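You operate a simulated robot arm through the tools that you are given. There is no shell and no other tool. Be economical: measure what you need, move in short steps, check, and stop when the job is done.

Carry out the task below with a simulated two-armed robot. There is one attempt and no reset: what you move stays moved.

JOB
Move the full bag to the sealer, fold it and seal it.
Fine: let the cradle down, swing the spout over the blue tub; one press of the jaw; draw the green bar back after.

The check looks at the end state, three seconds after you hand in, the way a careful person would. Anything else that was tipped, shoved, dropped, spilled or broken makes it a failure. Lids that push on must go on centred and level and be pressed home; caps that screw on are set level and turned clockwise until they are tight. Flat cloth is picked up by pressing the open fingertips on it (5 to 10 N) and closing them slowly along it; thin cloth reads only 2 to 8 mm in the jaws.

ROBOT AND FRAMES
Two 6-joint arms with two-finger parallel grippers on one trunk, on a base that drives. Base frame: it is fixed to the floor where the robot stands at the start and does not move with it; the origin is under the middle of the robot, x ahead of it, y to its left, z up. Units: mm, degrees, N and s.
The left shoulder is at the start at [-41, 177, 878], the right one opposite. With the tool pointing down near the work surface each hand reaches from about 100 to 760 mm from the robot's upright axis, wherever it stands, measured 20 degrees to its own side. Places, roughly: black knob [-400, -1100, 900]; pocket of the bag sealer [-100, -900, 800]; red knob [-200, -1100, 900]; white switch [-300, -1200, 900]. Payload 1.57 kg a hand.
Tool frame (each hand has its own): the origin (TCP) lies between the finger pads and is the grasp point; the fingertips stand 30 mm ahead of it; z points along the fingers, y is the line along which they close. Largest opening 80 mm; finger width 17, thickness 12; the body of the gripper, 40 by 82 mm, starts 80 mm behind the TCP.
Orientation is told as [roll, pitch, yaw] about the base's x, y, z axes, in that order, counted from this pose: with the fingers straight down and closing along the base's y, the tool's x points along the base's -x, its y along +y and its z along -z.

CONTROLS
- The arms move only by the tool step_arm. It takes "left_steps", "right_steps" or both (then of equal length, played together; a hand with none holds still); each is one flat list of numbers, 7 for each row, row after row: the gripper command, from -1 (shut) to 1 (fully open), values between in proportion, then the shift along the base's x, y, z in mm, then the turn, a rotation vector about the base's x, y, z in degrees. In form: [hand, x, y, z, rx, ry, rz, hand, x, y, z, rx, ry, rz, ...]. A call has 1 to 10 rows; each row is the pose to reach, as a shift and turn from the pose commanded when the call began. A row lasts 0.2 s, in which the tool goes at most 50 mm and 8.6 degrees; a call with a longer step from one row to the next is refused whole, and so is a gripper value outside its range. A pose out of reach is approached as far as the arm can. The call stops where the force on the tool passes 90 N (or 10 N more than at its start, if that is more) or the arm is blocked; 0.2 s more then pass. The fingers move at their own pace (about 72 mm/s each) and stop on an object; they squeeze with about 37 N. The grip force told is the motor's: it shows also when the fingers shut on nothing. Time passes only in rows, and 0.2 s behind the last, so rows that repeat a pose let the fingers close. It gives the time, the measured TCP pose, the force on the tool (base axes), the opening and the grip force at its end, in the units of the frame above (readings bear some noise), with the torque about the TCP (base axes, N m) and any sound that the robot's microphone picked up.
- Cameras (640 x 400 px; columns grow to the right, rows downward): "scene" is now at [-4.1, -67.9, 1604.1]; the picture's right is [-0.86, -0.51, 0.00], its down [-0.38, 0.63, -0.67] and it looks along [0.35, -0.58, -0.74] (base axes); focal length 214 px, centre (320, 200). "left" rides on the left gripper at [72, 7, -122] in its tool frame; the picture's right is [-0.09, 1.00, 0.00], its down [-0.84, -0.08, -0.54] and it looks along [-0.54, -0.05, 0.84] (tool axes); focal length 238 px, centre (320, 200). "right" rides on the right gripper at [72, -7, -122] in its tool frame; the picture's right is [0.09, 1.00, 0.00], its down [-0.84, 0.08, -0.54] and it looks along [-0.54, 0.05, 0.84] (tool axes); focal length 238 px, centre (320, 200). There is no depth. A picture from a camera that has moved, and an enlarged one, comes with that camera's place and axes in the base frame and with its lens.
- capture(camera): a new picture of that camera. The clock stands still meanwhile.
- lift_body(by): slides the trunk up (or, below 0, down) by that many mm; the arms and the scene camera ride with it, the base frame stays. It gives what a move gives, with no picture.
- drive_base(legs): drives the robot by 1 to 6 legs, each [ahead, left, turn to the left] in mm, mm and degrees, along the robot's own axes; the way and the turn of a leg run together, so that a leg with both is an arc; at most 1500 mm and 180 degrees a leg. The arms and the cameras ride along, it lands a little off, and it stops where it bumps. It gives what a move gives.
- pan_tilt(pan, tilt): turns the head with the scene camera to pan (to the left, within 143 degrees either way) and tilt (down, from -29 to 69), counted from straight ahead of the robot. It gives what a move gives.
- close_up(camera, box): a new picture of the part [left, top, right, bottom] of that camera's present view, enlarged. The clock stands still meanwhile.
- finish_job(): hands the job in; it is judged then, once.

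Go step by step. Nothing tells you exact positions but the pictures and the camera data: compare them with the known pose of the tool, close in by small moves and look again before you grip or let go. The budget is 120 turns and 108 pictures, counting those below and the enlarged ones. Unless the task says otherwise, let go and move clear before handing in, and close with one line.

The tools are called after "Request:" as name(argument=value, ...) on one line, values as JSON. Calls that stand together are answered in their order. step_arm: Moves the arms, as the interface text tells. Its arguments: {"type":"object","properties":{"left_steps":{"type":"array"},"right_steps":{"type":"array"}},"required":[]} The other tools are called the same way: lift_body (by) slides the trunk up or down; drive_base (legs) drives the base; pan_tilt (pan, tilt) turns the head that bears the scene camera; capture (camera) takes a picture; close_up (camera, box) takes an enlarged picture of a part of a camera's view; finish_job () hands the job in.

At the start:

```text
time: 0.0
left_position: [409.2, -58.4, 1319.0]
left_tcp_rot: [0.0, 0.0, 0.0]
left_force: [0.5, 0.5, 0.0]
left_torque: [-0.01, 0.01, 0.03]
left_width: 79.7
left_gripper_force: 0.1
right_position: [327.9, -421.8, 1360.5]
right_tcp_rot: [0.1, 0.0, 0.0]
right_force: [1.1, -0.1, -0.1]
right_torque: [-0.03, 0.02, 0.02]
right_width: 79.8
right_gripper_force: 0.1
trunk travel left (down, up): [-318.0, 10.0]
robot x, y, heading: [1.0, -0.6, 0.2]
head pan, tilt: [-59.0, 47.7]
```

scene: 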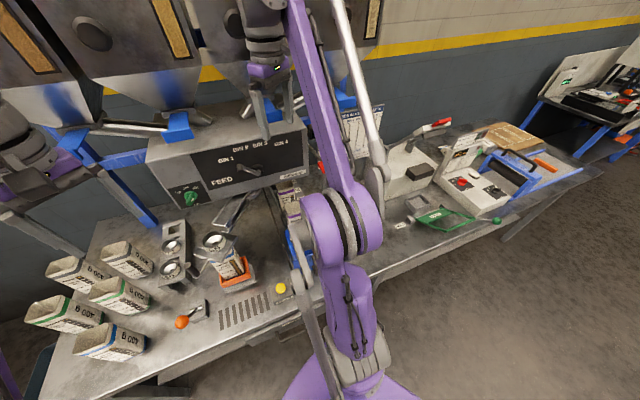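
right: 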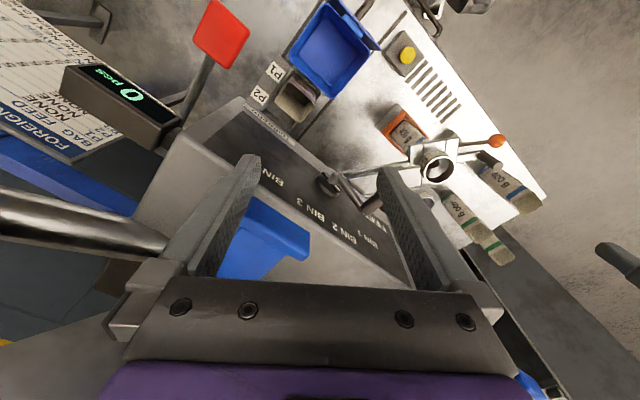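
left: 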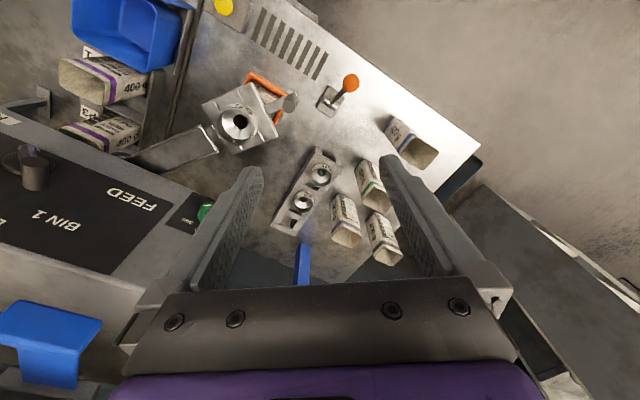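

The bench stands to my right, with a bag in an orange cradle under a filling spout, a blue tub, and a sealer farther along. I'll look closer before moving anything.

Request:
close_up(camera="scene", box=[140, 160, 340, 340])

Request:
close_up(camera="scene", box=[370, 100, 600, 250])

Request:
close_up(camera="right", box=[230, 0, 560, 220])

Request:
close_up(camera="left", box=[50, 0, 450, 260])

```text
2.22 times, centred on (240, 250) of scene
camera zoom: at [-4.1, -67.9, 1604.1], right [-0.86, -0.51, 0.0], down [-0.38, 0.63, -0.67], along [0.35, -0.58, -0.74], focal length 477 px, centre (498, 89)
```

zoom: 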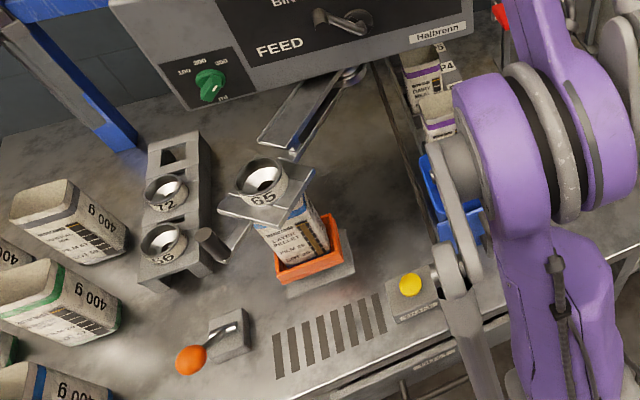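

```text
2.67 times, centred on (485, 175) of scene
camera zoom: at [-4.1, -67.9, 1604.1], right [-0.86, -0.51, 0.0], down [-0.38, 0.63, -0.67], along [0.35, -0.58, -0.74], focal length 572 px, centre (-120, 267)
```

zoom: 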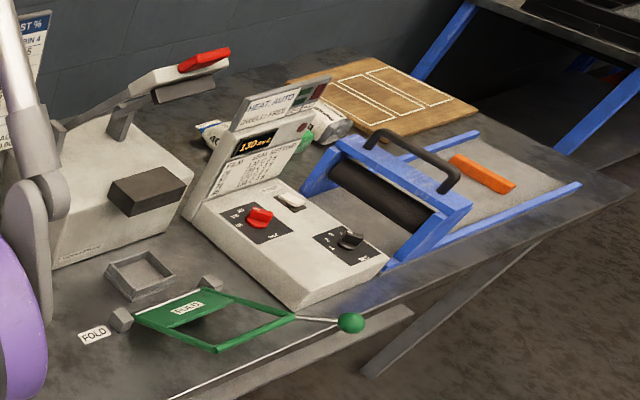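

```text
1.82 times, centred on (395, 110) of right
camera zoom: at [255.9, -431.2, 1482.8], right [-0.09, 1.0, 0.0], down [0.84, 0.08, 0.54], along [0.54, 0.05, -0.84], focal length 433 px, centre (184, 364)
```

zoom: 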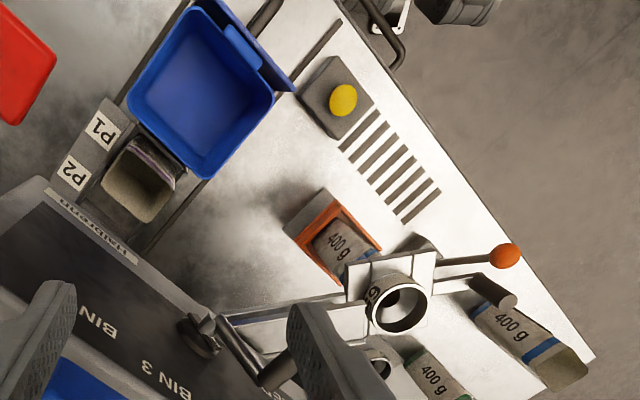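

```text
1.54 times, centred on (250, 130) of left
camera zoom: at [337.2, -54.4, 1441.5], right [0.09, 1.0, 0.0], down [0.84, -0.08, 0.54], along [0.54, -0.05, -0.84], focal length 367 px, centre (428, 308)
```

zoom: 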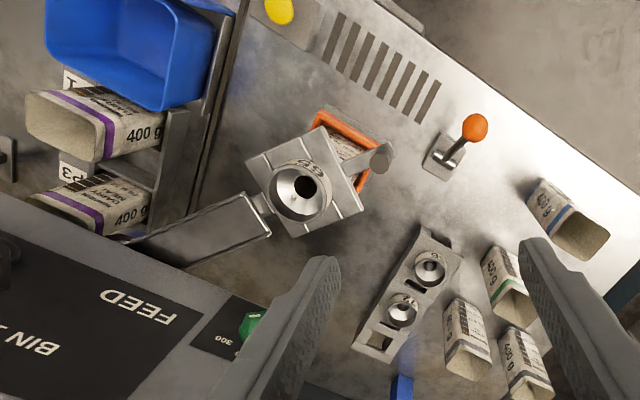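

The right arm hides much of the bench. I'll draw it back towards the body at height and look again.

Request:
step_arm(right_steps=[1, -40, 20, 0, 0, 0, 0, 1, -80, 40, 0, 0, 0, 0, 1, -120, 60, 0, 0, 0, 0, 1, -160, 80, 0, 0, 0, 0, 1, -200, 100, 0, 0, 0, 0, 1, -240, 120, 0, 0, 0, 0])

Request:
pan_tilt(pan=-45, tilt=50)

Request:
capture(camera="scene")

Request:
capture(camera="right")

```text
time: 1.5
left_position: [408.3, -61.0, 1318.9]
left_tcp_rot: [0.1, 0.0, -0.1]
left_force: [0.3, 0.3, -0.3]
left_torque: [-0.02, 0.02, -0.02]
left_width: 79.9
left_gripper_force: 0.1
right_position: [146.1, -320.4, 1375.3]
right_tcp_rot: [1.0, -0.2, 12.4]
right_force: [0.7, -0.1, 0.2]
right_torque: [0.01, 0.0, -0.02]
right_width: 79.7
right_gripper_force: 0.1
trunk travel left (down, up): [-318.0, 10.0]
robot x, y, heading: [1.6, -0.7, -0.0]
head pan, tilt: [-59.0, 47.7]
stopped in row 6 (right hand): the arm was blocked; the commanded pose is now the measured one
```

```text
time: 2.2
left_position: [410.1, -60.2, 1318.6]
left_tcp_rot: [0.0, 0.0, -0.1]
left_force: [-0.4, 0.0, -0.1]
left_torque: [-0.03, -0.01, 0.01]
left_width: 80.1
left_gripper_force: 0.0
right_position: [146.2, -320.2, 1374.3]
right_tcp_rot: [0.9, -0.2, 12.2]
right_force: [-0.2, 1.3, 0.3]
right_torque: [0.0, 0.0, -0.02]
right_width: 79.9
right_gripper_force: 0.0
trunk travel left (down, up): [-318.0, 10.0]
robot x, y, heading: [-0.9, -0.4, 0.1]
head pan, tilt: [-45.0, 50.0]
```

```text
100 pictures are left
camera scene: at [9.7, -54.7, 1600.9], right [-0.71, -0.71, 0.0], down [-0.54, 0.54, -0.64], along [0.45, -0.45, -0.77], focal length 214 px, centre (320, 200)
```

scene: 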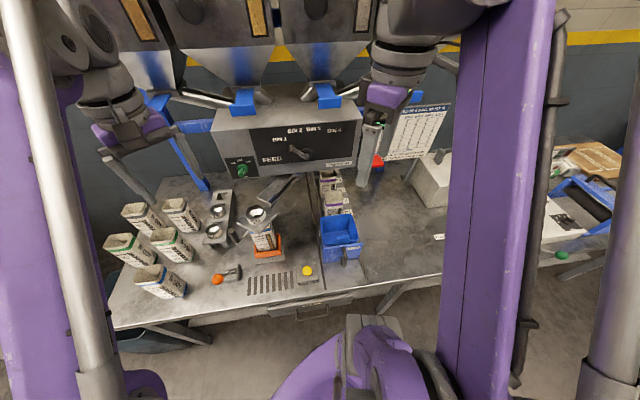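

```text
99 pictures are left
camera right: at [79.3, -344.9, 1497.4], right [-0.3, 0.95, 0.02], down [0.8, 0.24, 0.55], along [0.52, 0.18, -0.84], focal length 238 px, centre (320, 200)
```

right: 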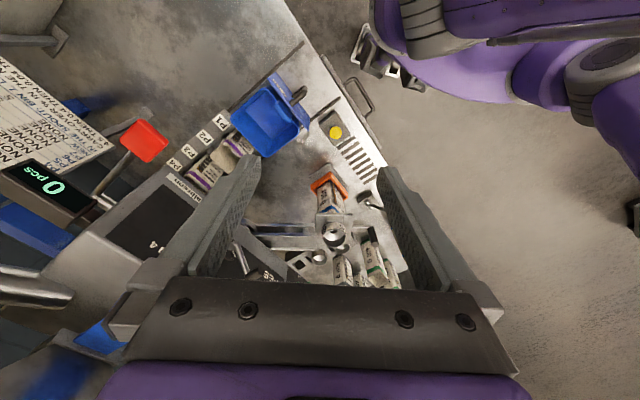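

Now the bagging station is clear to see. I'll enlarge the station, the posted chart and the feed panel.

Request:
close_up(camera="scene", box=[190, 170, 370, 300])

Request:
close_up(camera="scene", box=[360, 90, 460, 190])

Request:
close_up(camera="left", box=[180, 60, 380, 185])

```text
3.08 times, centred on (280, 235) of scene
camera zoom: at [9.7, -54.7, 1600.9], right [-0.71, -0.71, 0.0], down [-0.54, 0.54, -0.64], along [0.45, -0.45, -0.77], focal length 660 px, centre (443, 92)
```

zoom: 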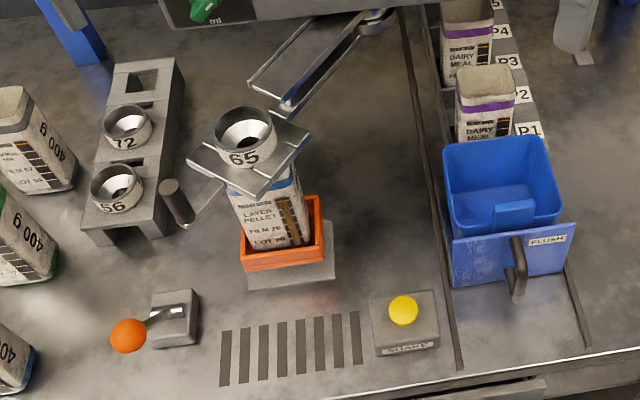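

```text
4.00 times, centred on (410, 140) of scene
camera zoom: at [9.7, -54.7, 1600.9], right [-0.71, -0.71, 0.0], down [-0.54, 0.54, -0.64], along [0.45, -0.45, -0.77], focal length 858 px, centre (-40, 440)
```

zoom: 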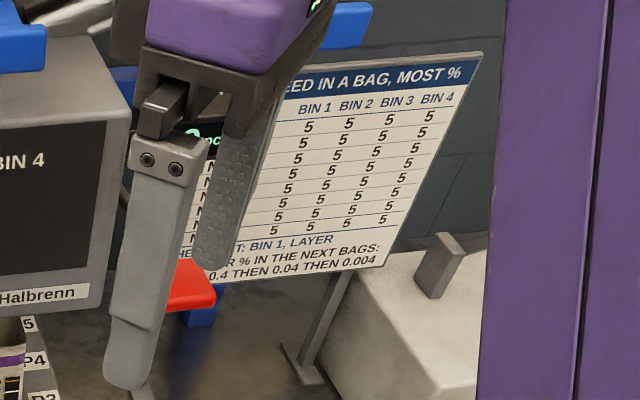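

```text
3.20 times, centred on (280, 122) of left
camera zoom: at [337.3, -54.6, 1441.5], right [0.09, 1.0, 0.0], down [0.84, -0.08, 0.54], along [0.54, -0.05, -0.84], focal length 763 px, centre (448, 448)
```

zoom: 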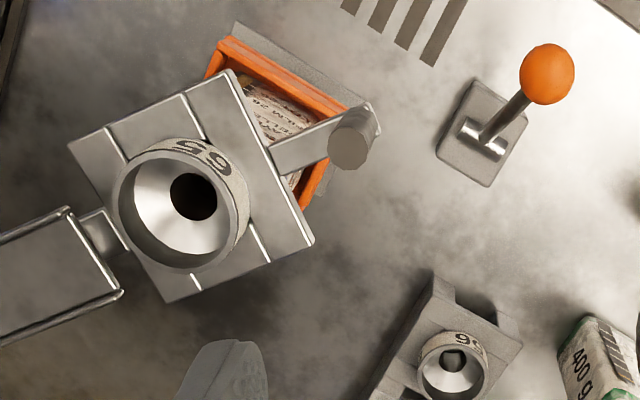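

Bench front runs diagonally (heading about -35°). I'll read the bag label and look at the spout pivot and lever more closely.

Request:
close_up(camera="scene", box=[250, 215, 290, 260])

Request:
close_up(camera="scene", box=[200, 165, 320, 245])

Request:
close_up(camera="right", box=[150, 60, 400, 290])

```text
8.89 times, centred on (270, 238) of scene
camera zoom: at [9.7, -54.7, 1600.9], right [-0.71, -0.71, 0.0], down [-0.54, 0.54, -0.64], along [0.45, -0.45, -0.77], focal length 1906 px, centre (764, -133)
```

zoom: 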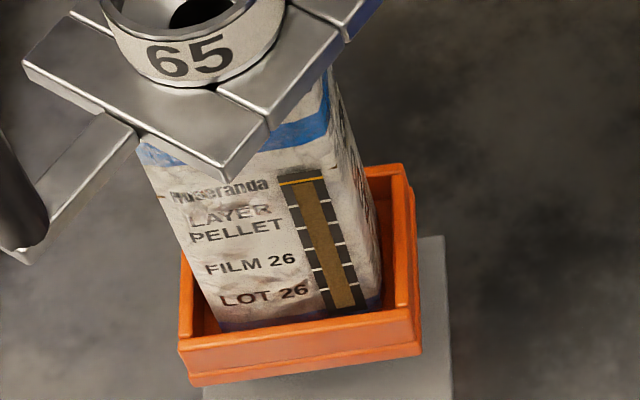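

```text
5.00 times, centred on (260, 205) of scene
camera zoom: at [9.7, -54.7, 1600.9], right [-0.71, -0.71, 0.0], down [-0.54, 0.54, -0.64], along [0.45, -0.45, -0.77], focal length 1072 px, centre (620, 175)
```

zoom: 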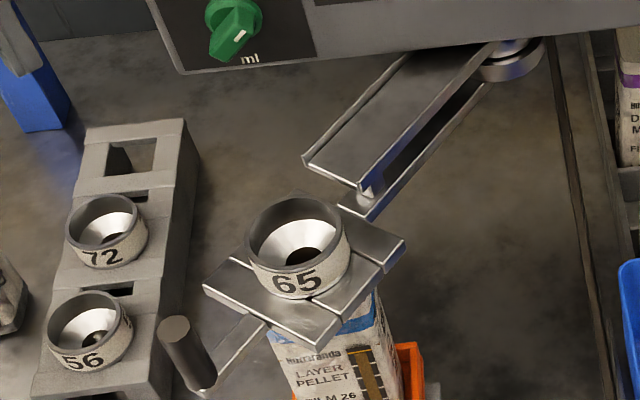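

```text
1.74 times, centred on (275, 175) of right
camera zoom: at [79.3, -344.9, 1497.4], right [-0.3, 0.95, 0.02], down [0.8, 0.24, 0.55], along [0.52, 0.18, -0.84], focal length 414 px, centre (398, 244)
```

zoom: 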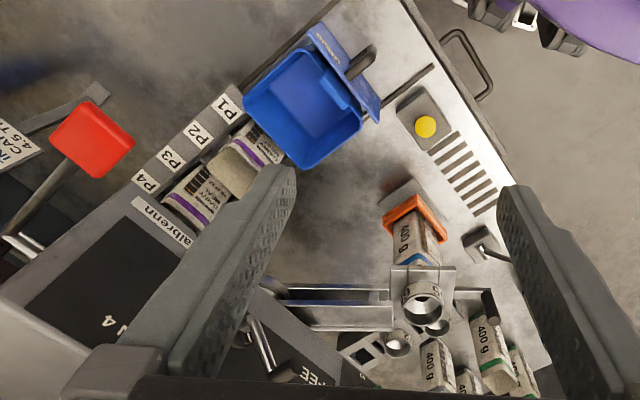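

The bag reads FILM 26. I'll bring the left hand, turned to the bench heading (-35°), nearer the orange lever to look at it.

Request:
step_arm(left_steps=[1, -10, 10, -20, 0, 0, -7, 1, -20, 20, -40, 0, 0, -14, 1, -30, 30, -60, 0, 0, -21, 1, -40, 40, -85, 0, 0, -28, 1, -45, 50, -110, 0, 0, -35, 1, -50, 60, -140, 0, 0, -35])

Request:
capture(camera="left")

Request:
close_up(camera="scene", box=[200, 255, 250, 295])

```text
time: 3.6
left_position: [359.3, -0.7, 1177.6]
left_tcp_rot: [0.1, 0.0, -35.0]
left_force: [0.1, -0.5, 0.1]
left_torque: [0.01, 0.0, 0.0]
left_width: 79.9
left_gripper_force: 0.1
right_position: [146.8, -320.0, 1375.8]
right_tcp_rot: [1.1, -0.2, 12.4]
right_force: [0.0, 0.7, 0.1]
right_torque: [0.02, 0.02, -0.02]
right_width: 80.1
right_gripper_force: 0.0
trunk travel left (down, up): [-318.0, 10.0]
robot x, y, heading: [1.8, 2.6, 0.1]
head pan, tilt: [-45.0, 50.0]
```

```text
92 pictures are left
camera left: at [303.5, 46.3, 1300.4], right [0.65, 0.76, 0.0], down [0.64, -0.54, 0.54], along [0.41, -0.35, -0.84], focal length 238 px, centre (320, 200)
```

left: 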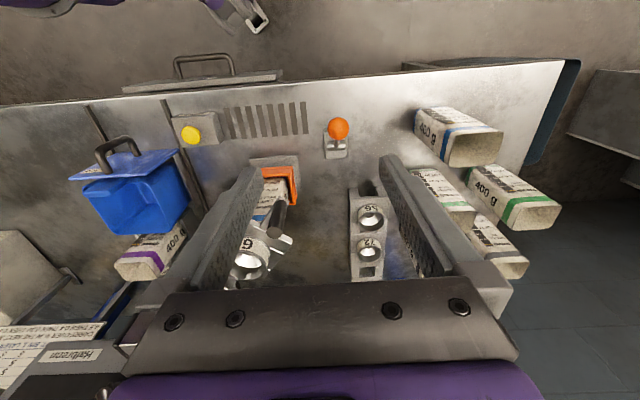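

```text
10.00 times, centred on (225, 275) of scene
camera zoom: at [9.4, -54.2, 1600.9], right [-0.71, -0.71, 0.0], down [-0.54, 0.54, -0.64], along [0.45, -0.45, -0.77], focal length 2145 px, centre (1270, -550)
```

zoom: 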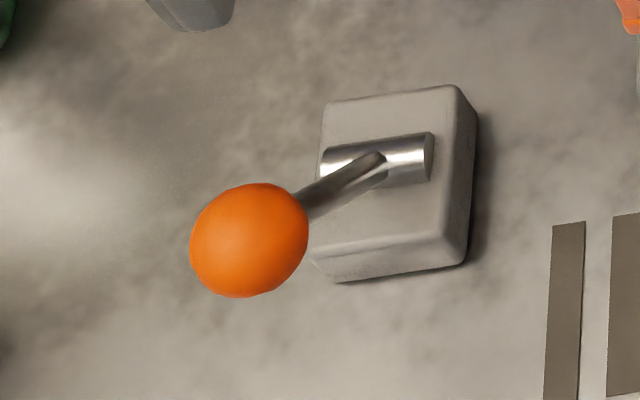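

The lever pivots at about [450,-40,845] with its ball at [401,-1,932], leaning towards me. I'll lower the open left hand round the ball.

Request:
step_arm(left_steps=[1, 10, 0, -40, 0, 0, 0, 1, 20, 0, -80, 0, 0, 0, 1, 30, 0, -120, 0, 0, 0, 1, 42, 0, -160, 0, 0, 0, 1, 42, 0, -200, 0, 0, 0, 1, 42, 0, -243, 0, 0, 0])

Request:
capture(camera="left")

```text
time: 5.0
left_position: [401.9, -1.4, 934.2]
left_tcp_rot: [0.0, 0.0, -35.0]
left_force: [0.4, -0.3, -0.6]
left_torque: [-0.02, 0.01, 0.01]
left_width: 79.8
left_gripper_force: 0.0
right_position: [148.4, -320.9, 1376.2]
right_tcp_rot: [1.1, -0.1, 12.5]
right_force: [-0.3, 0.1, 0.2]
right_torque: [0.01, 0.03, -0.01]
right_width: 80.1
right_gripper_force: 0.2
trunk travel left (down, up): [-318.0, 10.0]
robot x, y, heading: [1.6, 1.2, 0.0]
head pan, tilt: [-45.0, 50.0]
```

```text
90 pictures are left
camera left: at [347.0, 45.0, 1057.0], right [0.65, 0.76, 0.0], down [0.64, -0.54, 0.54], along [0.41, -0.35, -0.84], focal length 238 px, centre (320, 200)
```

left: 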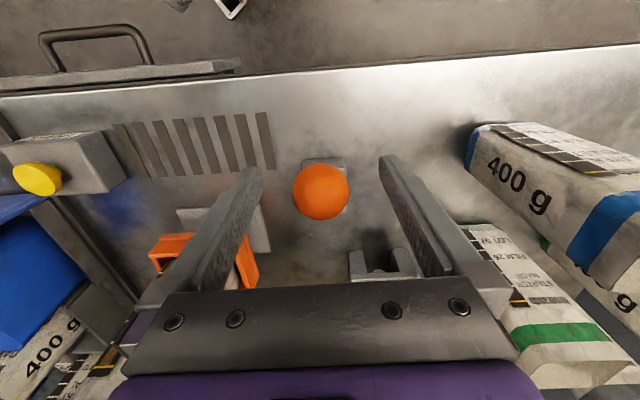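

The ball is centred between the fingers. I'll close on it and try a little of the arc away from me.

Request:
step_arm(left_steps=[-1, 0, 0, 0, 0, 0, 0, -1, 0, 0, 0, 0, 0, 0, -1, 0, 0, 0, 0, 0, 0, -1, 6, -4, 4, 0, 0, 0, -1, 12.8, -9, 9.2, 0, 0, 0, -1, 12.8, -9, 9.2, 0, 0, 0])

```text
time: 6.4
left_position: [416.1, -9.5, 946.1]
left_tcp_rot: [-0.1, 0.0, -35.0]
left_force: [-1.1, 6.3, -13.4]
left_torque: [0.61, 0.9, 0.0]
left_width: 33.1
left_gripper_force: 40.9
right_position: [147.9, -319.5, 1374.9]
right_tcp_rot: [1.1, -0.1, 12.4]
right_force: [0.7, 1.0, 0.6]
right_torque: [0.02, 0.01, -0.01]
right_width: 79.8
right_gripper_force: 0.0
trunk travel left (down, up): [-318.0, 10.0]
robot x, y, heading: [2.7, -0.6, 0.1]
head pan, tilt: [-45.0, 50.0]
```

The lever follows with little force. I'll carry on through the arc to the far side.

Request:
step_arm(left_steps=[-1, 7, -5, 2, 0, 0, 0, -1, 14.3, -10, 4.7, 0, 0, 0, -1, 29.2, -20.5, 8, 0, 0, 0, -1, 44.6, -31.2, 8.5, 0, 0, 0, -1, 59.6, -41.8, 5.6, 0, 0, 0])

Request:
close_up(camera="scene", box=[190, 170, 370, 300])

```text
time: 7.6
left_position: [473.0, -51.0, 952.3]
left_tcp_rot: [0.0, -0.1, -35.1]
left_force: [-3.8, 2.6, 17.3]
left_torque: [0.59, 1.03, -0.02]
left_width: 33.7
left_gripper_force: 41.1
right_position: [147.0, -320.0, 1375.3]
right_tcp_rot: [1.0, -0.3, 12.3]
right_force: [-0.6, 0.7, -0.9]
right_torque: [0.01, 0.01, -0.03]
right_width: 80.2
right_gripper_force: 0.0
trunk travel left (down, up): [-318.0, 10.0]
robot x, y, heading: [-0.1, -4.0, 0.3]
head pan, tilt: [-45.0, 50.0]
```

```text
3.08 times, centred on (280, 235) of scene
camera zoom: at [8.5, -54.5, 1601.2], right [-0.71, -0.71, 0.0], down [-0.54, 0.54, -0.64], along [0.46, -0.45, -0.77], focal length 660 px, centre (443, 92)
```

zoom: 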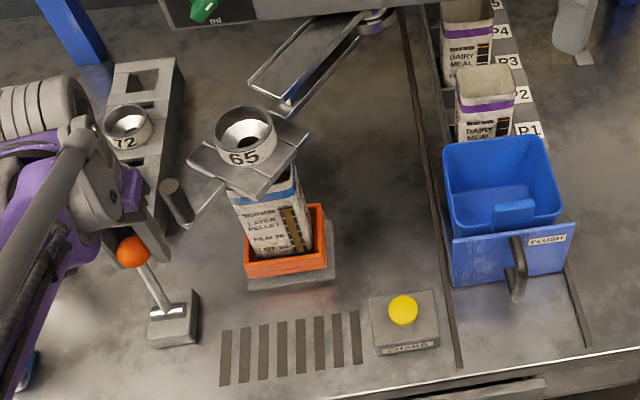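

The cradle is sinking as the lever goes back, so the direction is right. Continuing to the stop.

Request:
step_arm(left_steps=[-1, 7, -5, -2, 0, 0, 0, -1, 14.4, -10, -5, 0, 0, 0, -1, 22, -15, -10, 0, 0, 0, -1, 30, -21, -15, 0, 0, 0])

Request:
close_up(camera="scene", box=[190, 170, 370, 300])

```text
time: 8.6
left_position: [503.9, -74.7, 936.9]
left_tcp_rot: [-0.1, 0.0, -35.1]
left_force: [-1.7, -6.6, 13.1]
left_torque: [0.57, 0.93, 0.0]
left_width: 33.1
left_gripper_force: 40.5
right_position: [145.5, -320.7, 1375.0]
right_tcp_rot: [1.0, -0.1, 12.5]
right_force: [-0.4, -0.2, 0.4]
right_torque: [0.01, 0.0, -0.02]
right_width: 80.0
right_gripper_force: 0.0
trunk travel left (down, up): [-318.0, 10.0]
robot x, y, heading: [1.8, 2.6, 0.0]
head pan, tilt: [-45.0, 50.0]
```

```text
3.08 times, centred on (280, 235) of scene
camera zoom: at [8.9, -55.9, 1600.9], right [-0.71, -0.71, 0.0], down [-0.54, 0.54, -0.64], along [0.45, -0.45, -0.77], focal length 660 px, centre (443, 92)
```

zoom: 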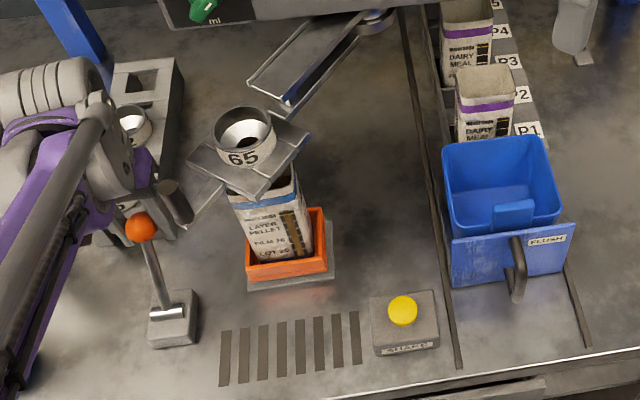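

The cradle is nearly on its base; a few more mm to find the lever's stop.

Request:
step_arm(left_steps=[-1, 5, -3.5, -5, 0, 0, 0, -1, 10, -7, -11, 0, 0, 0, -1, 15, -10.5, -17, 0, 0, 0])

Request:
close_up(camera="scene", box=[210, 190, 300, 290])

```text
time: 9.4
left_position: [521.6, -85.3, 916.3]
left_tcp_rot: [0.0, 0.1, -35.0]
left_force: [2.9, -5.2, 0.2]
left_torque: [0.15, 0.07, 0.05]
left_width: 0.0
left_gripper_force: 22.0
right_position: [150.8, -322.5, 1373.7]
right_tcp_rot: [1.2, 0.0, 12.4]
right_force: [0.2, -0.2, 0.5]
right_torque: [0.03, 0.06, 0.01]
right_width: 79.8
right_gripper_force: 0.1
trunk travel left (down, up): [-318.0, 10.0]
robot x, y, heading: [0.5, 1.2, 0.0]
head pan, tilt: [-45.0, 50.0]
```

```text
4.00 times, centred on (255, 240) of scene
camera zoom: at [14.1, -57.7, 1600.6], right [-0.71, -0.71, 0.0], down [-0.54, 0.54, -0.64], along [0.45, -0.45, -0.77], focal length 858 px, centre (580, 40)
```

zoom: 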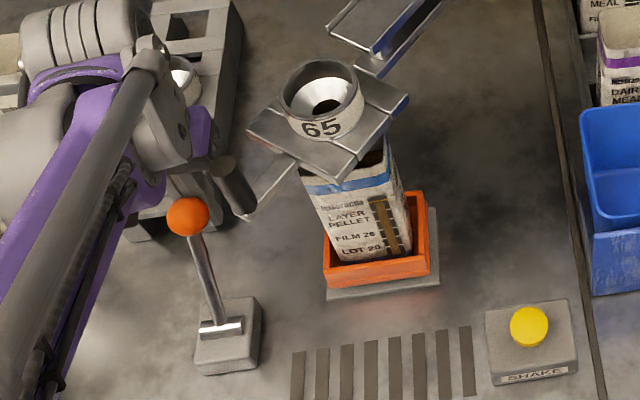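

The fingers slipped off past the ball as the lever hit its stop; the cradle is down. I'll raise the left hand clear and look at the gap under the spout.

Request:
step_arm(left_steps=[-1, 0, 0, 45, 0, 0, 0, -1, 0, 0, 90, 0, 0, 0, -1, -20, 14, 130, 0, 0, 0, -1, -50, 45, 160, 0, 0, 0, -1, -80, 75, 180, 0, 0, 0, -1, -110, 105, 180, 0, 0, 0, -1, -140, 135, 180, 0, 0, 0])

Request:
capture(camera="left")

Request:
close_up(camera="scene", box=[210, 190, 300, 290])

```text
refused: row 4 steps farther than a row can; nothing moved
```

```text
86 pictures are left
camera left: at [467.0, -39.1, 1037.9], right [0.65, 0.76, 0.0], down [0.64, -0.54, 0.54], along [0.41, -0.35, -0.84], focal length 238 px, centre (320, 200)
```

left: 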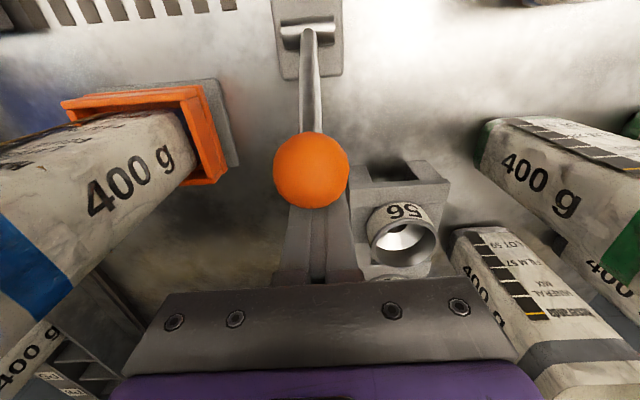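

```text
4.00 times, centred on (255, 240) of scene
camera zoom: at [14.1, -57.7, 1600.6], right [-0.71, -0.71, 0.0], down [-0.54, 0.54, -0.64], along [0.45, -0.45, -0.77], focal length 858 px, centre (580, 40)
```

zoom: 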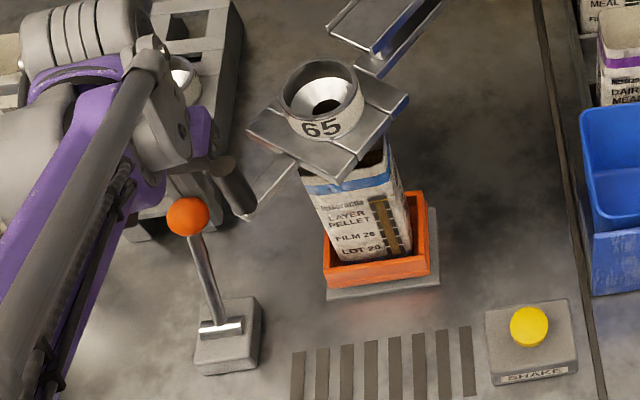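

Same retreat with shorter rows.

Request:
step_arm(left_steps=[-1, 0, 0, 45, 0, 0, 0, -1, 0, 0, 90, 0, 0, 0, -1, -20, 14, 125, 0, 0, 0, -1, -45, 38, 150, 0, 0, 0, -1, -75, 65, 165, 0, 0, 0, -1, -105, 95, 165, 0, 0, 0, -1, -135, 130, 165, 0, 0, 0, -1, -165, 165, 165, 0, 0, 0])

Request:
capture(camera="left")

Request:
close_up(camera="right", box=[240, 140, 420, 290])

```text
time: 11.2
left_position: [352.1, 83.7, 1085.9]
left_tcp_rot: [-0.1, -0.1, -35.0]
left_force: [-0.3, 0.3, -0.5]
left_torque: [0.01, -0.03, -0.01]
left_width: 0.0
left_gripper_force: 21.6
right_position: [145.6, -318.2, 1374.3]
right_tcp_rot: [1.0, -0.2, 12.5]
right_force: [-0.3, 0.2, -0.7]
right_torque: [-0.02, -0.01, 0.0]
right_width: 79.8
right_gripper_force: 0.0
trunk travel left (down, up): [-318.0, 10.0]
robot x, y, heading: [-0.1, 2.9, -0.2]
head pan, tilt: [-45.0, 50.0]
```

```text
84 pictures are left
camera left: at [296.9, 129.7, 1207.6], right [0.65, 0.76, 0.0], down [0.64, -0.54, 0.54], along [0.41, -0.35, -0.84], focal length 238 px, centre (320, 200)
```

left: 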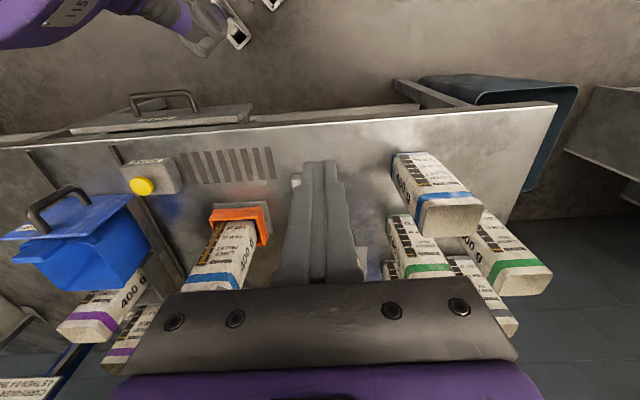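

```text
2.67 times, centred on (330, 215) of right
camera zoom: at [78.2, -343.7, 1497.5], right [-0.3, 0.95, 0.02], down [0.8, 0.25, 0.55], along [0.52, 0.18, -0.84], focal length 636 px, centre (293, 160)
```

zoom: 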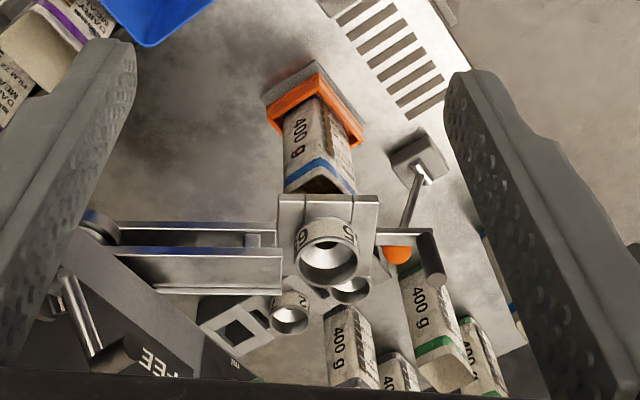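

The bag mouth looks clear below the spout plate. Next I bring the right hand above the spout's upright handle at about [403,-102,1095], turning so the fingers close along the swing direction.

Request:
step_arm(left_steps=[-1, -10, 15, 10, 0, 0, 0, -1, -20, 30, 20, 0, 0, 0, -1, -30, 45, 30, 0, 0, 0, -1, -40, 60, 40, 0, 0, 0, -1, -50, 75, 50, 0, 0, 0, -1, -60, 90, 60, 0, 0, 0, -1, -60, 100, 70, 0, 0, 0, -1, -60, 100, 70, 0, 0, 0, -1, -60, 100, 70, 0, 0, 0, -1, -60, 100, 70, 0, 0, 0], right_steps=[1, 25.7, 21.7, -15, 0, 0, -8.5, 1, 51.4, 43.4, -30, 0, 0, -17, 1, 77.1, 65.1, -45, 0, 0, -25.5, 1, 102.8, 86.8, -60, 0, 0, -34, 1, 128.5, 108.5, -75, 0, 0, -42.5, 1, 154.2, 130.2, -90, 0, 0, -51, 1, 179.9, 151.9, -105, 0, 0, -59.5, 1, 205.6, 173.6, -120, 0, 0, -68, 1, 231.3, 195.3, -135, 0, 0, -76.5, 1, 257, 217, -150, 0, 0, -85])

Request:
capture(camera="right")

Request:
capture(camera="scene")

```text
time: 13.4
left_position: [294.7, 183.4, 1153.0]
left_tcp_rot: [0.0, 0.0, -35.0]
left_force: [0.5, 0.6, -0.5]
left_torque: [-0.01, 0.01, -0.01]
left_width: 0.0
left_gripper_force: 21.5
right_position: [404.9, -103.8, 1224.3]
right_tcp_rot: [0.9, -0.2, -73.2]
right_force: [-1.2, 0.2, 0.8]
right_torque: [-0.02, 0.02, 0.02]
right_width: 79.8
right_gripper_force: 0.0
trunk travel left (down, up): [-318.0, 10.0]
robot x, y, heading: [0.5, -2.9, 0.1]
head pan, tilt: [-45.0, 50.0]
```

```text
82 pictures are left
camera right: at [377.0, -37.5, 1346.6], right [0.93, 0.38, 0.02], down [0.31, -0.78, 0.55], along [0.22, -0.5, -0.84], focal length 238 px, centre (320, 200)
```

right: 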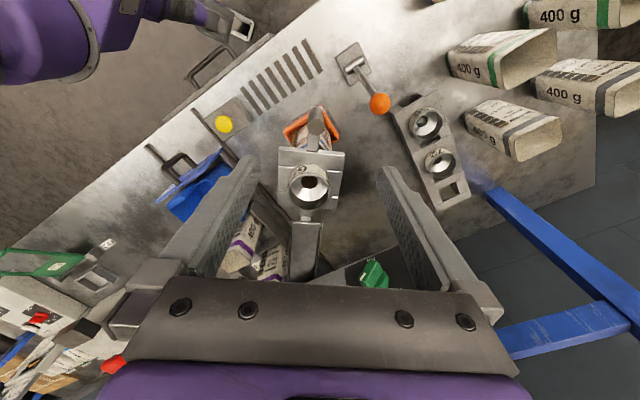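

```text
81 pictures are left
camera scene: at [11.1, -54.1, 1601.0], right [-0.71, -0.71, 0.0], down [-0.54, 0.54, -0.64], along [0.45, -0.45, -0.77], focal length 214 px, centre (320, 200)
```

scene: 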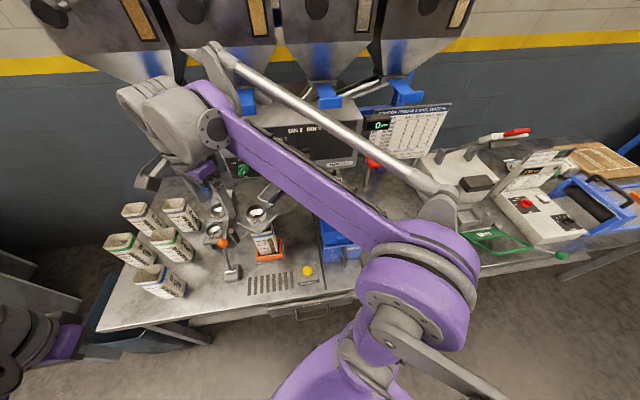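

Request:
close_up(camera="right", box=[250, 80, 390, 230])

Request:
close_up(camera="scene", box=[190, 170, 310, 260])

```text
2.67 times, centred on (320, 155) of right
camera zoom: at [377.0, -37.5, 1346.6], right [0.93, 0.38, 0.02], down [0.31, -0.78, 0.55], along [0.22, -0.5, -0.84], focal length 636 px, centre (320, 320)
```

zoom: 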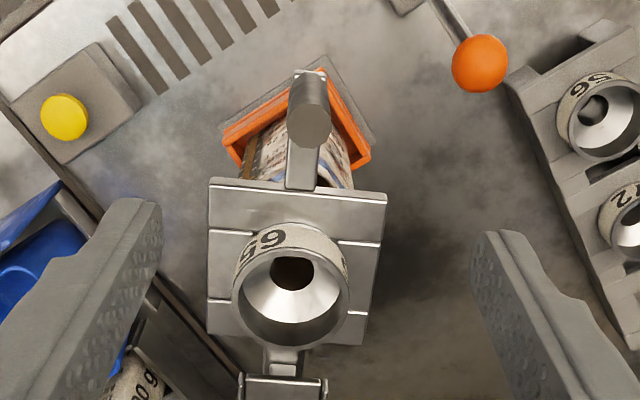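

```text
4.44 times, centred on (250, 215) of scene
camera zoom: at [11.1, -54.1, 1601.0], right [-0.71, -0.71, 0.0], down [-0.54, 0.54, -0.64], along [0.45, -0.45, -0.77], focal length 953 px, centre (631, 133)
```

zoom: 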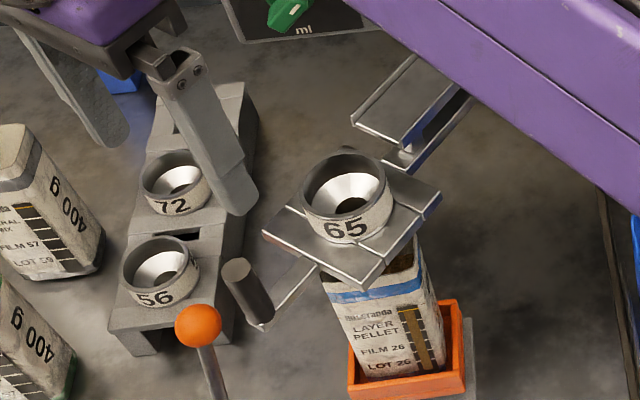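

The handle lies where computed, centred between the fingers. Lowering onto it and closing.

Request:
step_arm(right_steps=[1, -1, 1, -40, 0, 0, -2, 1, -1, 1, -80, 0, 0, -4, 1, -2, 2, -120, 0, 0, -4, 1, -2, 2, -149, 0, 0, -4, -1, -2, 2, -149, 0, 0, -4, -1, -2, 2, -149, 0, 0, -4, -1, -2, 2, -149, 0, 0, -4])

Request:
capture(camera="right")

```text
time: 15.0
left_position: [293.3, 181.2, 1154.5]
left_tcp_rot: [-0.1, -0.1, -35.0]
left_force: [0.8, -0.9, 0.2]
left_torque: [0.02, -0.01, 0.0]
left_width: 0.0
left_gripper_force: 21.3
right_position: [400.8, -101.6, 1075.5]
right_tcp_rot: [1.0, -0.2, -77.1]
right_force: [0.3, -0.1, 0.3]
right_torque: [-0.31, 1.51, -0.01]
right_width: 18.4
right_gripper_force: 29.8
trunk travel left (down, up): [-318.0, 10.0]
robot x, y, heading: [0.2, 2.3, -0.2]
head pan, tilt: [-45.0, 50.0]
```

```text
78 pictures are left
camera right: at [377.8, -33.5, 1198.3], right [0.95, 0.31, 0.02], down [0.25, -0.8, 0.55], along [0.18, -0.51, -0.84], focal length 238 px, centre (320, 200)
```

right: 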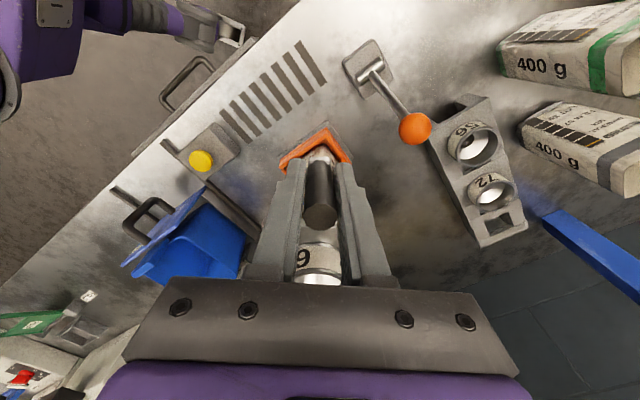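

The handle is held (18 mm). I'll start the swing in a small arc about the pivot near [470,-397] and watch the forces.

Request:
step_arm(right_steps=[-1, -10, -2, 0, 0, 0, 2, -1, -20.4, -5.1, 0, 0, 0, 4, -1, -40.4, -12, 0, 0, 0, 8, -1, -59.9, -20.4, 0, 0, 0, 12, -1, -78.9, -29.9, 0, 0, 0, 16])

Request:
capture(camera="scene")

```text
time: 16.2
left_position: [295.9, 180.1, 1154.0]
left_tcp_rot: [0.1, 0.1, -35.0]
left_force: [0.9, 0.1, -0.4]
left_torque: [-0.03, 0.0, -0.01]
left_width: 0.0
left_gripper_force: 20.8
right_position: [323.4, -134.1, 1076.8]
right_tcp_rot: [1.2, -0.4, -61.1]
right_force: [11.9, -19.6, 18.2]
right_torque: [-1.14, 1.33, 0.0]
right_width: 18.7
right_gripper_force: 32.9
trunk travel left (down, up): [-318.0, 10.0]
robot x, y, heading: [-0.8, 2.0, -0.2]
head pan, tilt: [-45.0, 50.0]
```

```text
77 pictures are left
camera scene: at [10.7, -58.0, 1600.9], right [-0.71, -0.71, 0.0], down [-0.54, 0.54, -0.64], along [0.45, -0.45, -0.77], focal length 214 px, centre (320, 200)
```

scene: 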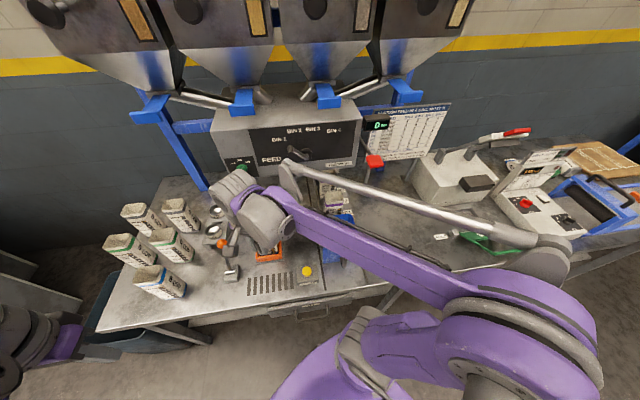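

It swings freely; the radius is a touch smaller than I took. Continuing the arc.

Request:
step_arm(right_steps=[-1, -28.8, -22.6, 0, 0, 0, 7, -1, -60.9, -49.5, 0, 0, 0, 15, -1, -88.9, -80.6, 0, 0, 0, 23, -1, -112.3, -115.3, 0, 0, 0, 31])

Request:
capture(camera="right")

Request:
capture(camera="scene")

```text
time: 17.2
left_position: [296.0, 181.6, 1153.5]
left_tcp_rot: [0.0, 0.1, -34.9]
left_force: [0.4, 1.0, -0.5]
left_torque: [0.02, 0.02, 0.02]
left_width: 0.1
left_gripper_force: 21.5
right_position: [211.7, -249.0, 1074.6]
right_tcp_rot: [1.1, -0.3, -29.9]
right_force: [20.5, -11.1, 11.5]
right_torque: [-1.81, 0.36, -0.04]
right_width: 18.7
right_gripper_force: 32.5
trunk travel left (down, up): [-318.0, 10.0]
robot x, y, heading: [0.5, 0.0, 0.0]
head pan, tilt: [-45.0, 50.0]
```

```text
76 pictures are left
camera right: at [146.7, -221.4, 1197.5], right [0.42, 0.91, 0.02], down [0.76, -0.36, 0.55], along [0.5, -0.21, -0.84], focal length 238 px, centre (320, 200)
```

right: 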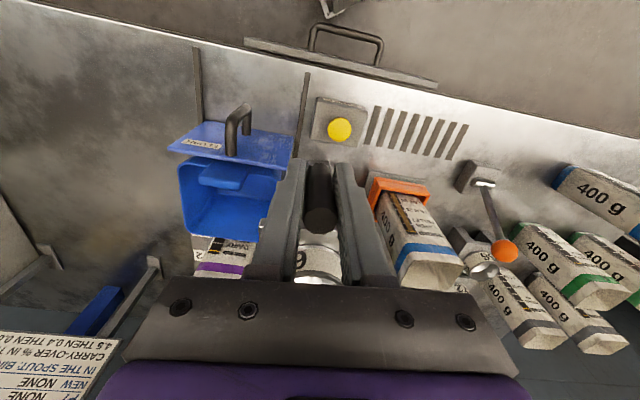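

```text
75 pictures are left
camera scene: at [13.5, -56.1, 1600.9], right [-0.71, -0.71, 0.0], down [-0.54, 0.54, -0.64], along [0.45, -0.45, -0.77], focal length 214 px, centre (320, 200)
```

scene: 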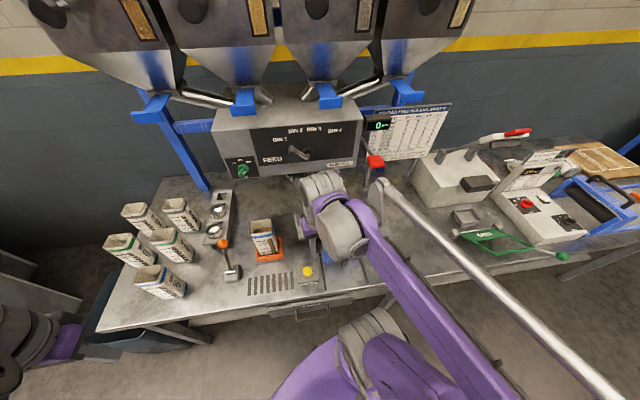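

The bag stands free and open. Finishing the swing towards the blue tub, centred near [265,-419].

Request:
step_arm(right_steps=[-1, -16.5, -38.4, 0, 0, 0, 8, -1, -29.4, -77.9, 0, 0, 0, 16, -1, -36.6, -118.9, 0, 0, 0, 24, -1, -38, -160.4, 0, 0, 0, 32, -1, -36.6, -181.1, 0, 0, 0, 36])

Request:
capture(camera="right")

Request:
close_up(camera="scene", box=[240, 140, 420, 280])

```text
time: 18.4
left_position: [297.0, 184.3, 1153.2]
left_tcp_rot: [-0.2, 0.0, -34.8]
left_force: [1.3, -0.1, 0.3]
left_torque: [0.02, 0.12, 0.02]
left_width: 0.1
left_gripper_force: 21.7
right_position: [174.2, -425.5, 1076.9]
right_tcp_rot: [1.3, 0.4, 6.0]
right_force: [-26.9, 25.1, -18.6]
right_torque: [-1.21, -0.15, 0.19]
right_width: 18.7
right_gripper_force: 32.5
trunk travel left (down, up): [-318.0, 10.0]
robot x, y, heading: [1.3, -2.0, 0.1]
head pan, tilt: [-45.0, 50.0]
```

```text
74 pictures are left
camera right: at [105.8, -442.7, 1198.5], right [-0.19, 0.98, 0.02], down [0.83, 0.15, 0.54], along [0.53, 0.12, -0.84], focal length 238 px, centre (320, 200)
```

right: 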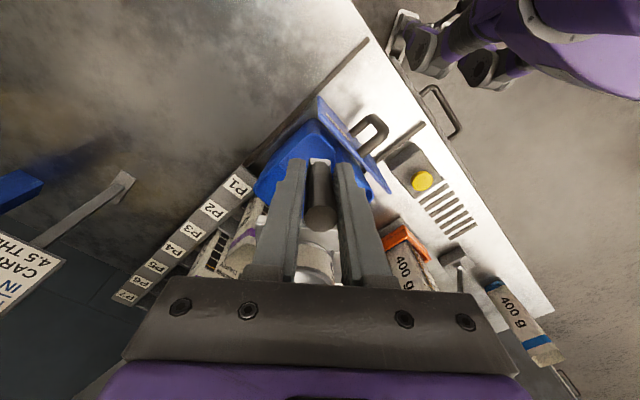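

```text
2.86 times, centred on (330, 210) of scene
camera zoom: at [15.1, -51.4, 1601.1], right [-0.71, -0.71, 0.0], down [-0.54, 0.54, -0.64], along [0.45, -0.46, -0.77], focal length 613 px, centre (291, 171)
```

zoom: 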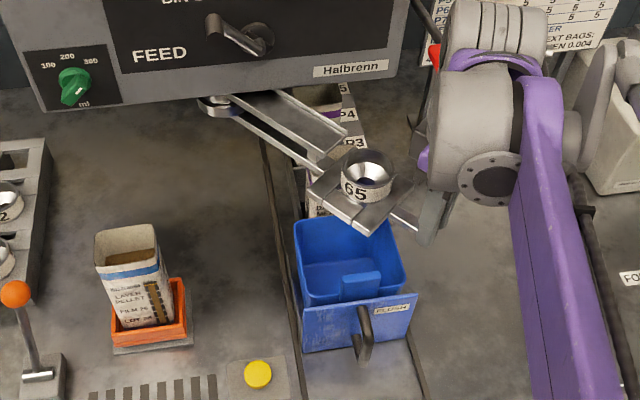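

The spout stands over the tub, seemingly against its stop. I'll let go and rise straight up.

Request:
step_arm(right_steps=[1, 0, 0, 0, 0, 0, 0, 1, 0, 0, 0, 0, 0, 0, 1, 0, 0, 40, 0, 0, 0, 1, 0, 0, 80, 0, 0, 0, 1, 0, 0, 120, 0, 0, 0, 1, 0, 0, 165, 0, 0, 0])

Request:
capture(camera="right")

Request:
close_up(camera="scene", box=[240, 140, 420, 280])

```text
time: 19.8
left_position: [293.2, 181.8, 1153.7]
left_tcp_rot: [-0.1, -0.1, -35.0]
left_force: [-0.2, -0.3, 0.1]
left_torque: [0.01, 0.0, 0.01]
left_width: 0.2
left_gripper_force: 21.4
right_position: [172.5, -428.9, 1242.2]
right_tcp_rot: [1.1, -0.2, 5.9]
right_force: [0.3, 0.2, 1.0]
right_torque: [-0.03, 0.02, -0.05]
right_width: 79.9
right_gripper_force: 0.0
trunk travel left (down, up): [-318.0, 10.0]
robot x, y, heading: [1.2, 0.6, -0.2]
head pan, tilt: [-45.0, 50.0]
```

```text
72 pictures are left
camera right: at [103.2, -446.0, 1364.4], right [-0.19, 0.98, 0.02], down [0.82, 0.15, 0.55], along [0.53, 0.12, -0.84], focal length 238 px, centre (320, 200)
```

right: 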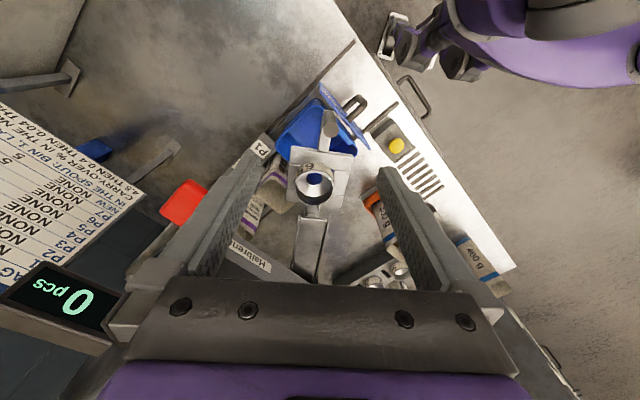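

```text
2.86 times, centred on (330, 210) of scene
camera zoom: at [10.0, -54.9, 1601.0], right [-0.71, -0.71, 0.0], down [-0.54, 0.54, -0.64], along [0.45, -0.45, -0.77], focal length 613 px, centre (291, 171)
```

zoom: 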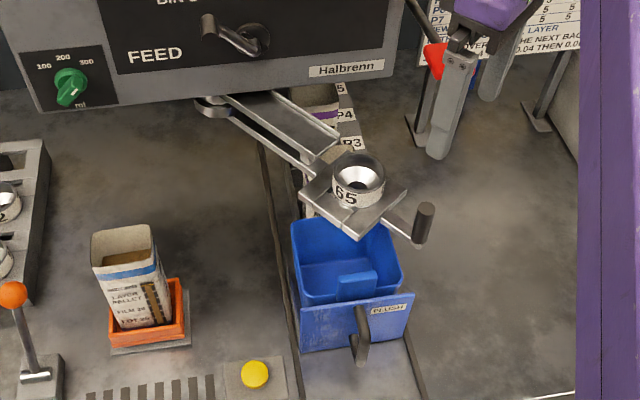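

The spout is over the tub (about [270,-420]). Before lifting the bag I'll study the sealer from here.

Request:
pan_tilt(pan=-95, tilt=40)

Request:
capture(camera="scene")

```text
time: 21.0
left_position: [292.6, 183.1, 1153.9]
left_tcp_rot: [0.1, 0.0, -35.0]
left_force: [-1.2, -0.9, -0.1]
left_torque: [0.02, -0.01, 0.0]
left_width: 0.3
left_gripper_force: 20.8
right_position: [174.8, -430.0, 1241.5]
right_tcp_rot: [1.0, -0.2, 6.0]
right_force: [-0.6, 0.3, 0.5]
right_torque: [-0.01, -0.01, -0.01]
right_width: 80.0
right_gripper_force: 0.0
trunk travel left (down, up): [-318.0, 10.0]
robot x, y, heading: [3.1, -3.3, -0.0]
head pan, tilt: [-95.0, 40.0]
```

```text
70 pictures are left
camera scene: at [-52.0, -84.9, 1615.1], right [-1.0, 0.09, 0.0], down [0.06, 0.64, -0.77], along [-0.07, -0.76, -0.64], focal length 214 px, centre (320, 200)
```

scene: 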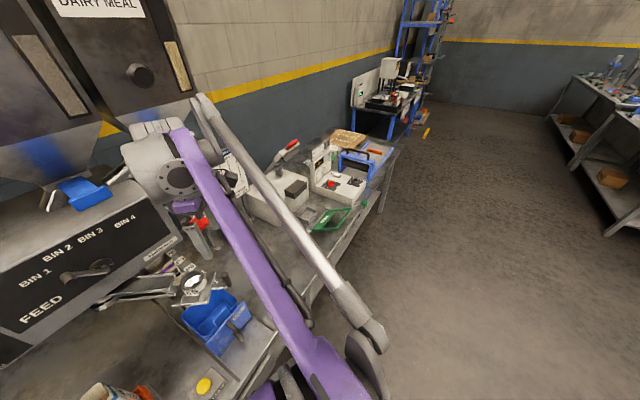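

Request:
close_up(camera="scene", box=[240, 120, 400, 240])

Request:
close_up(camera="scene", box=[305, 140, 375, 200])

```text
3.33 times, centred on (320, 180) of scene
camera zoom: at [-52.0, -84.9, 1615.1], right [-1.0, 0.09, 0.0], down [0.06, 0.64, -0.77], along [-0.07, -0.76, -0.64], focal length 715 px, centre (320, 267)
```

zoom: 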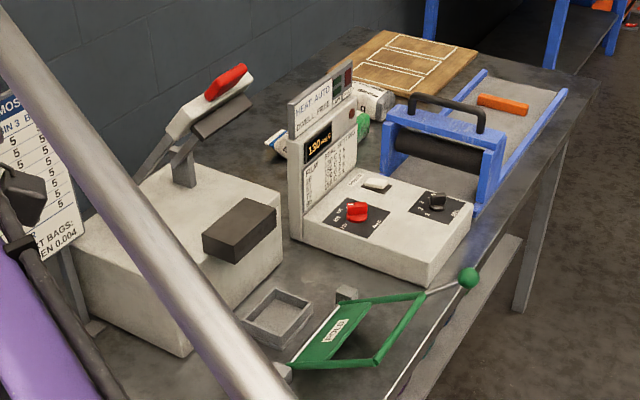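

```text
6.67 times, centred on (340, 170) of scene
camera zoom: at [-52.0, -84.9, 1615.1], right [-1.0, 0.09, 0.0], down [0.06, 0.64, -0.77], along [-0.07, -0.76, -0.64], focal length 1430 px, centre (187, 400)
```

zoom: 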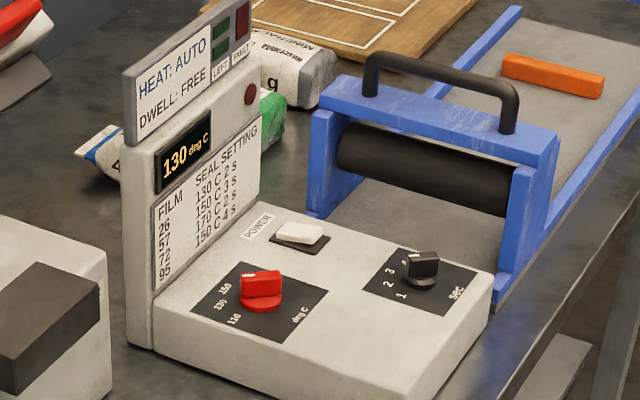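

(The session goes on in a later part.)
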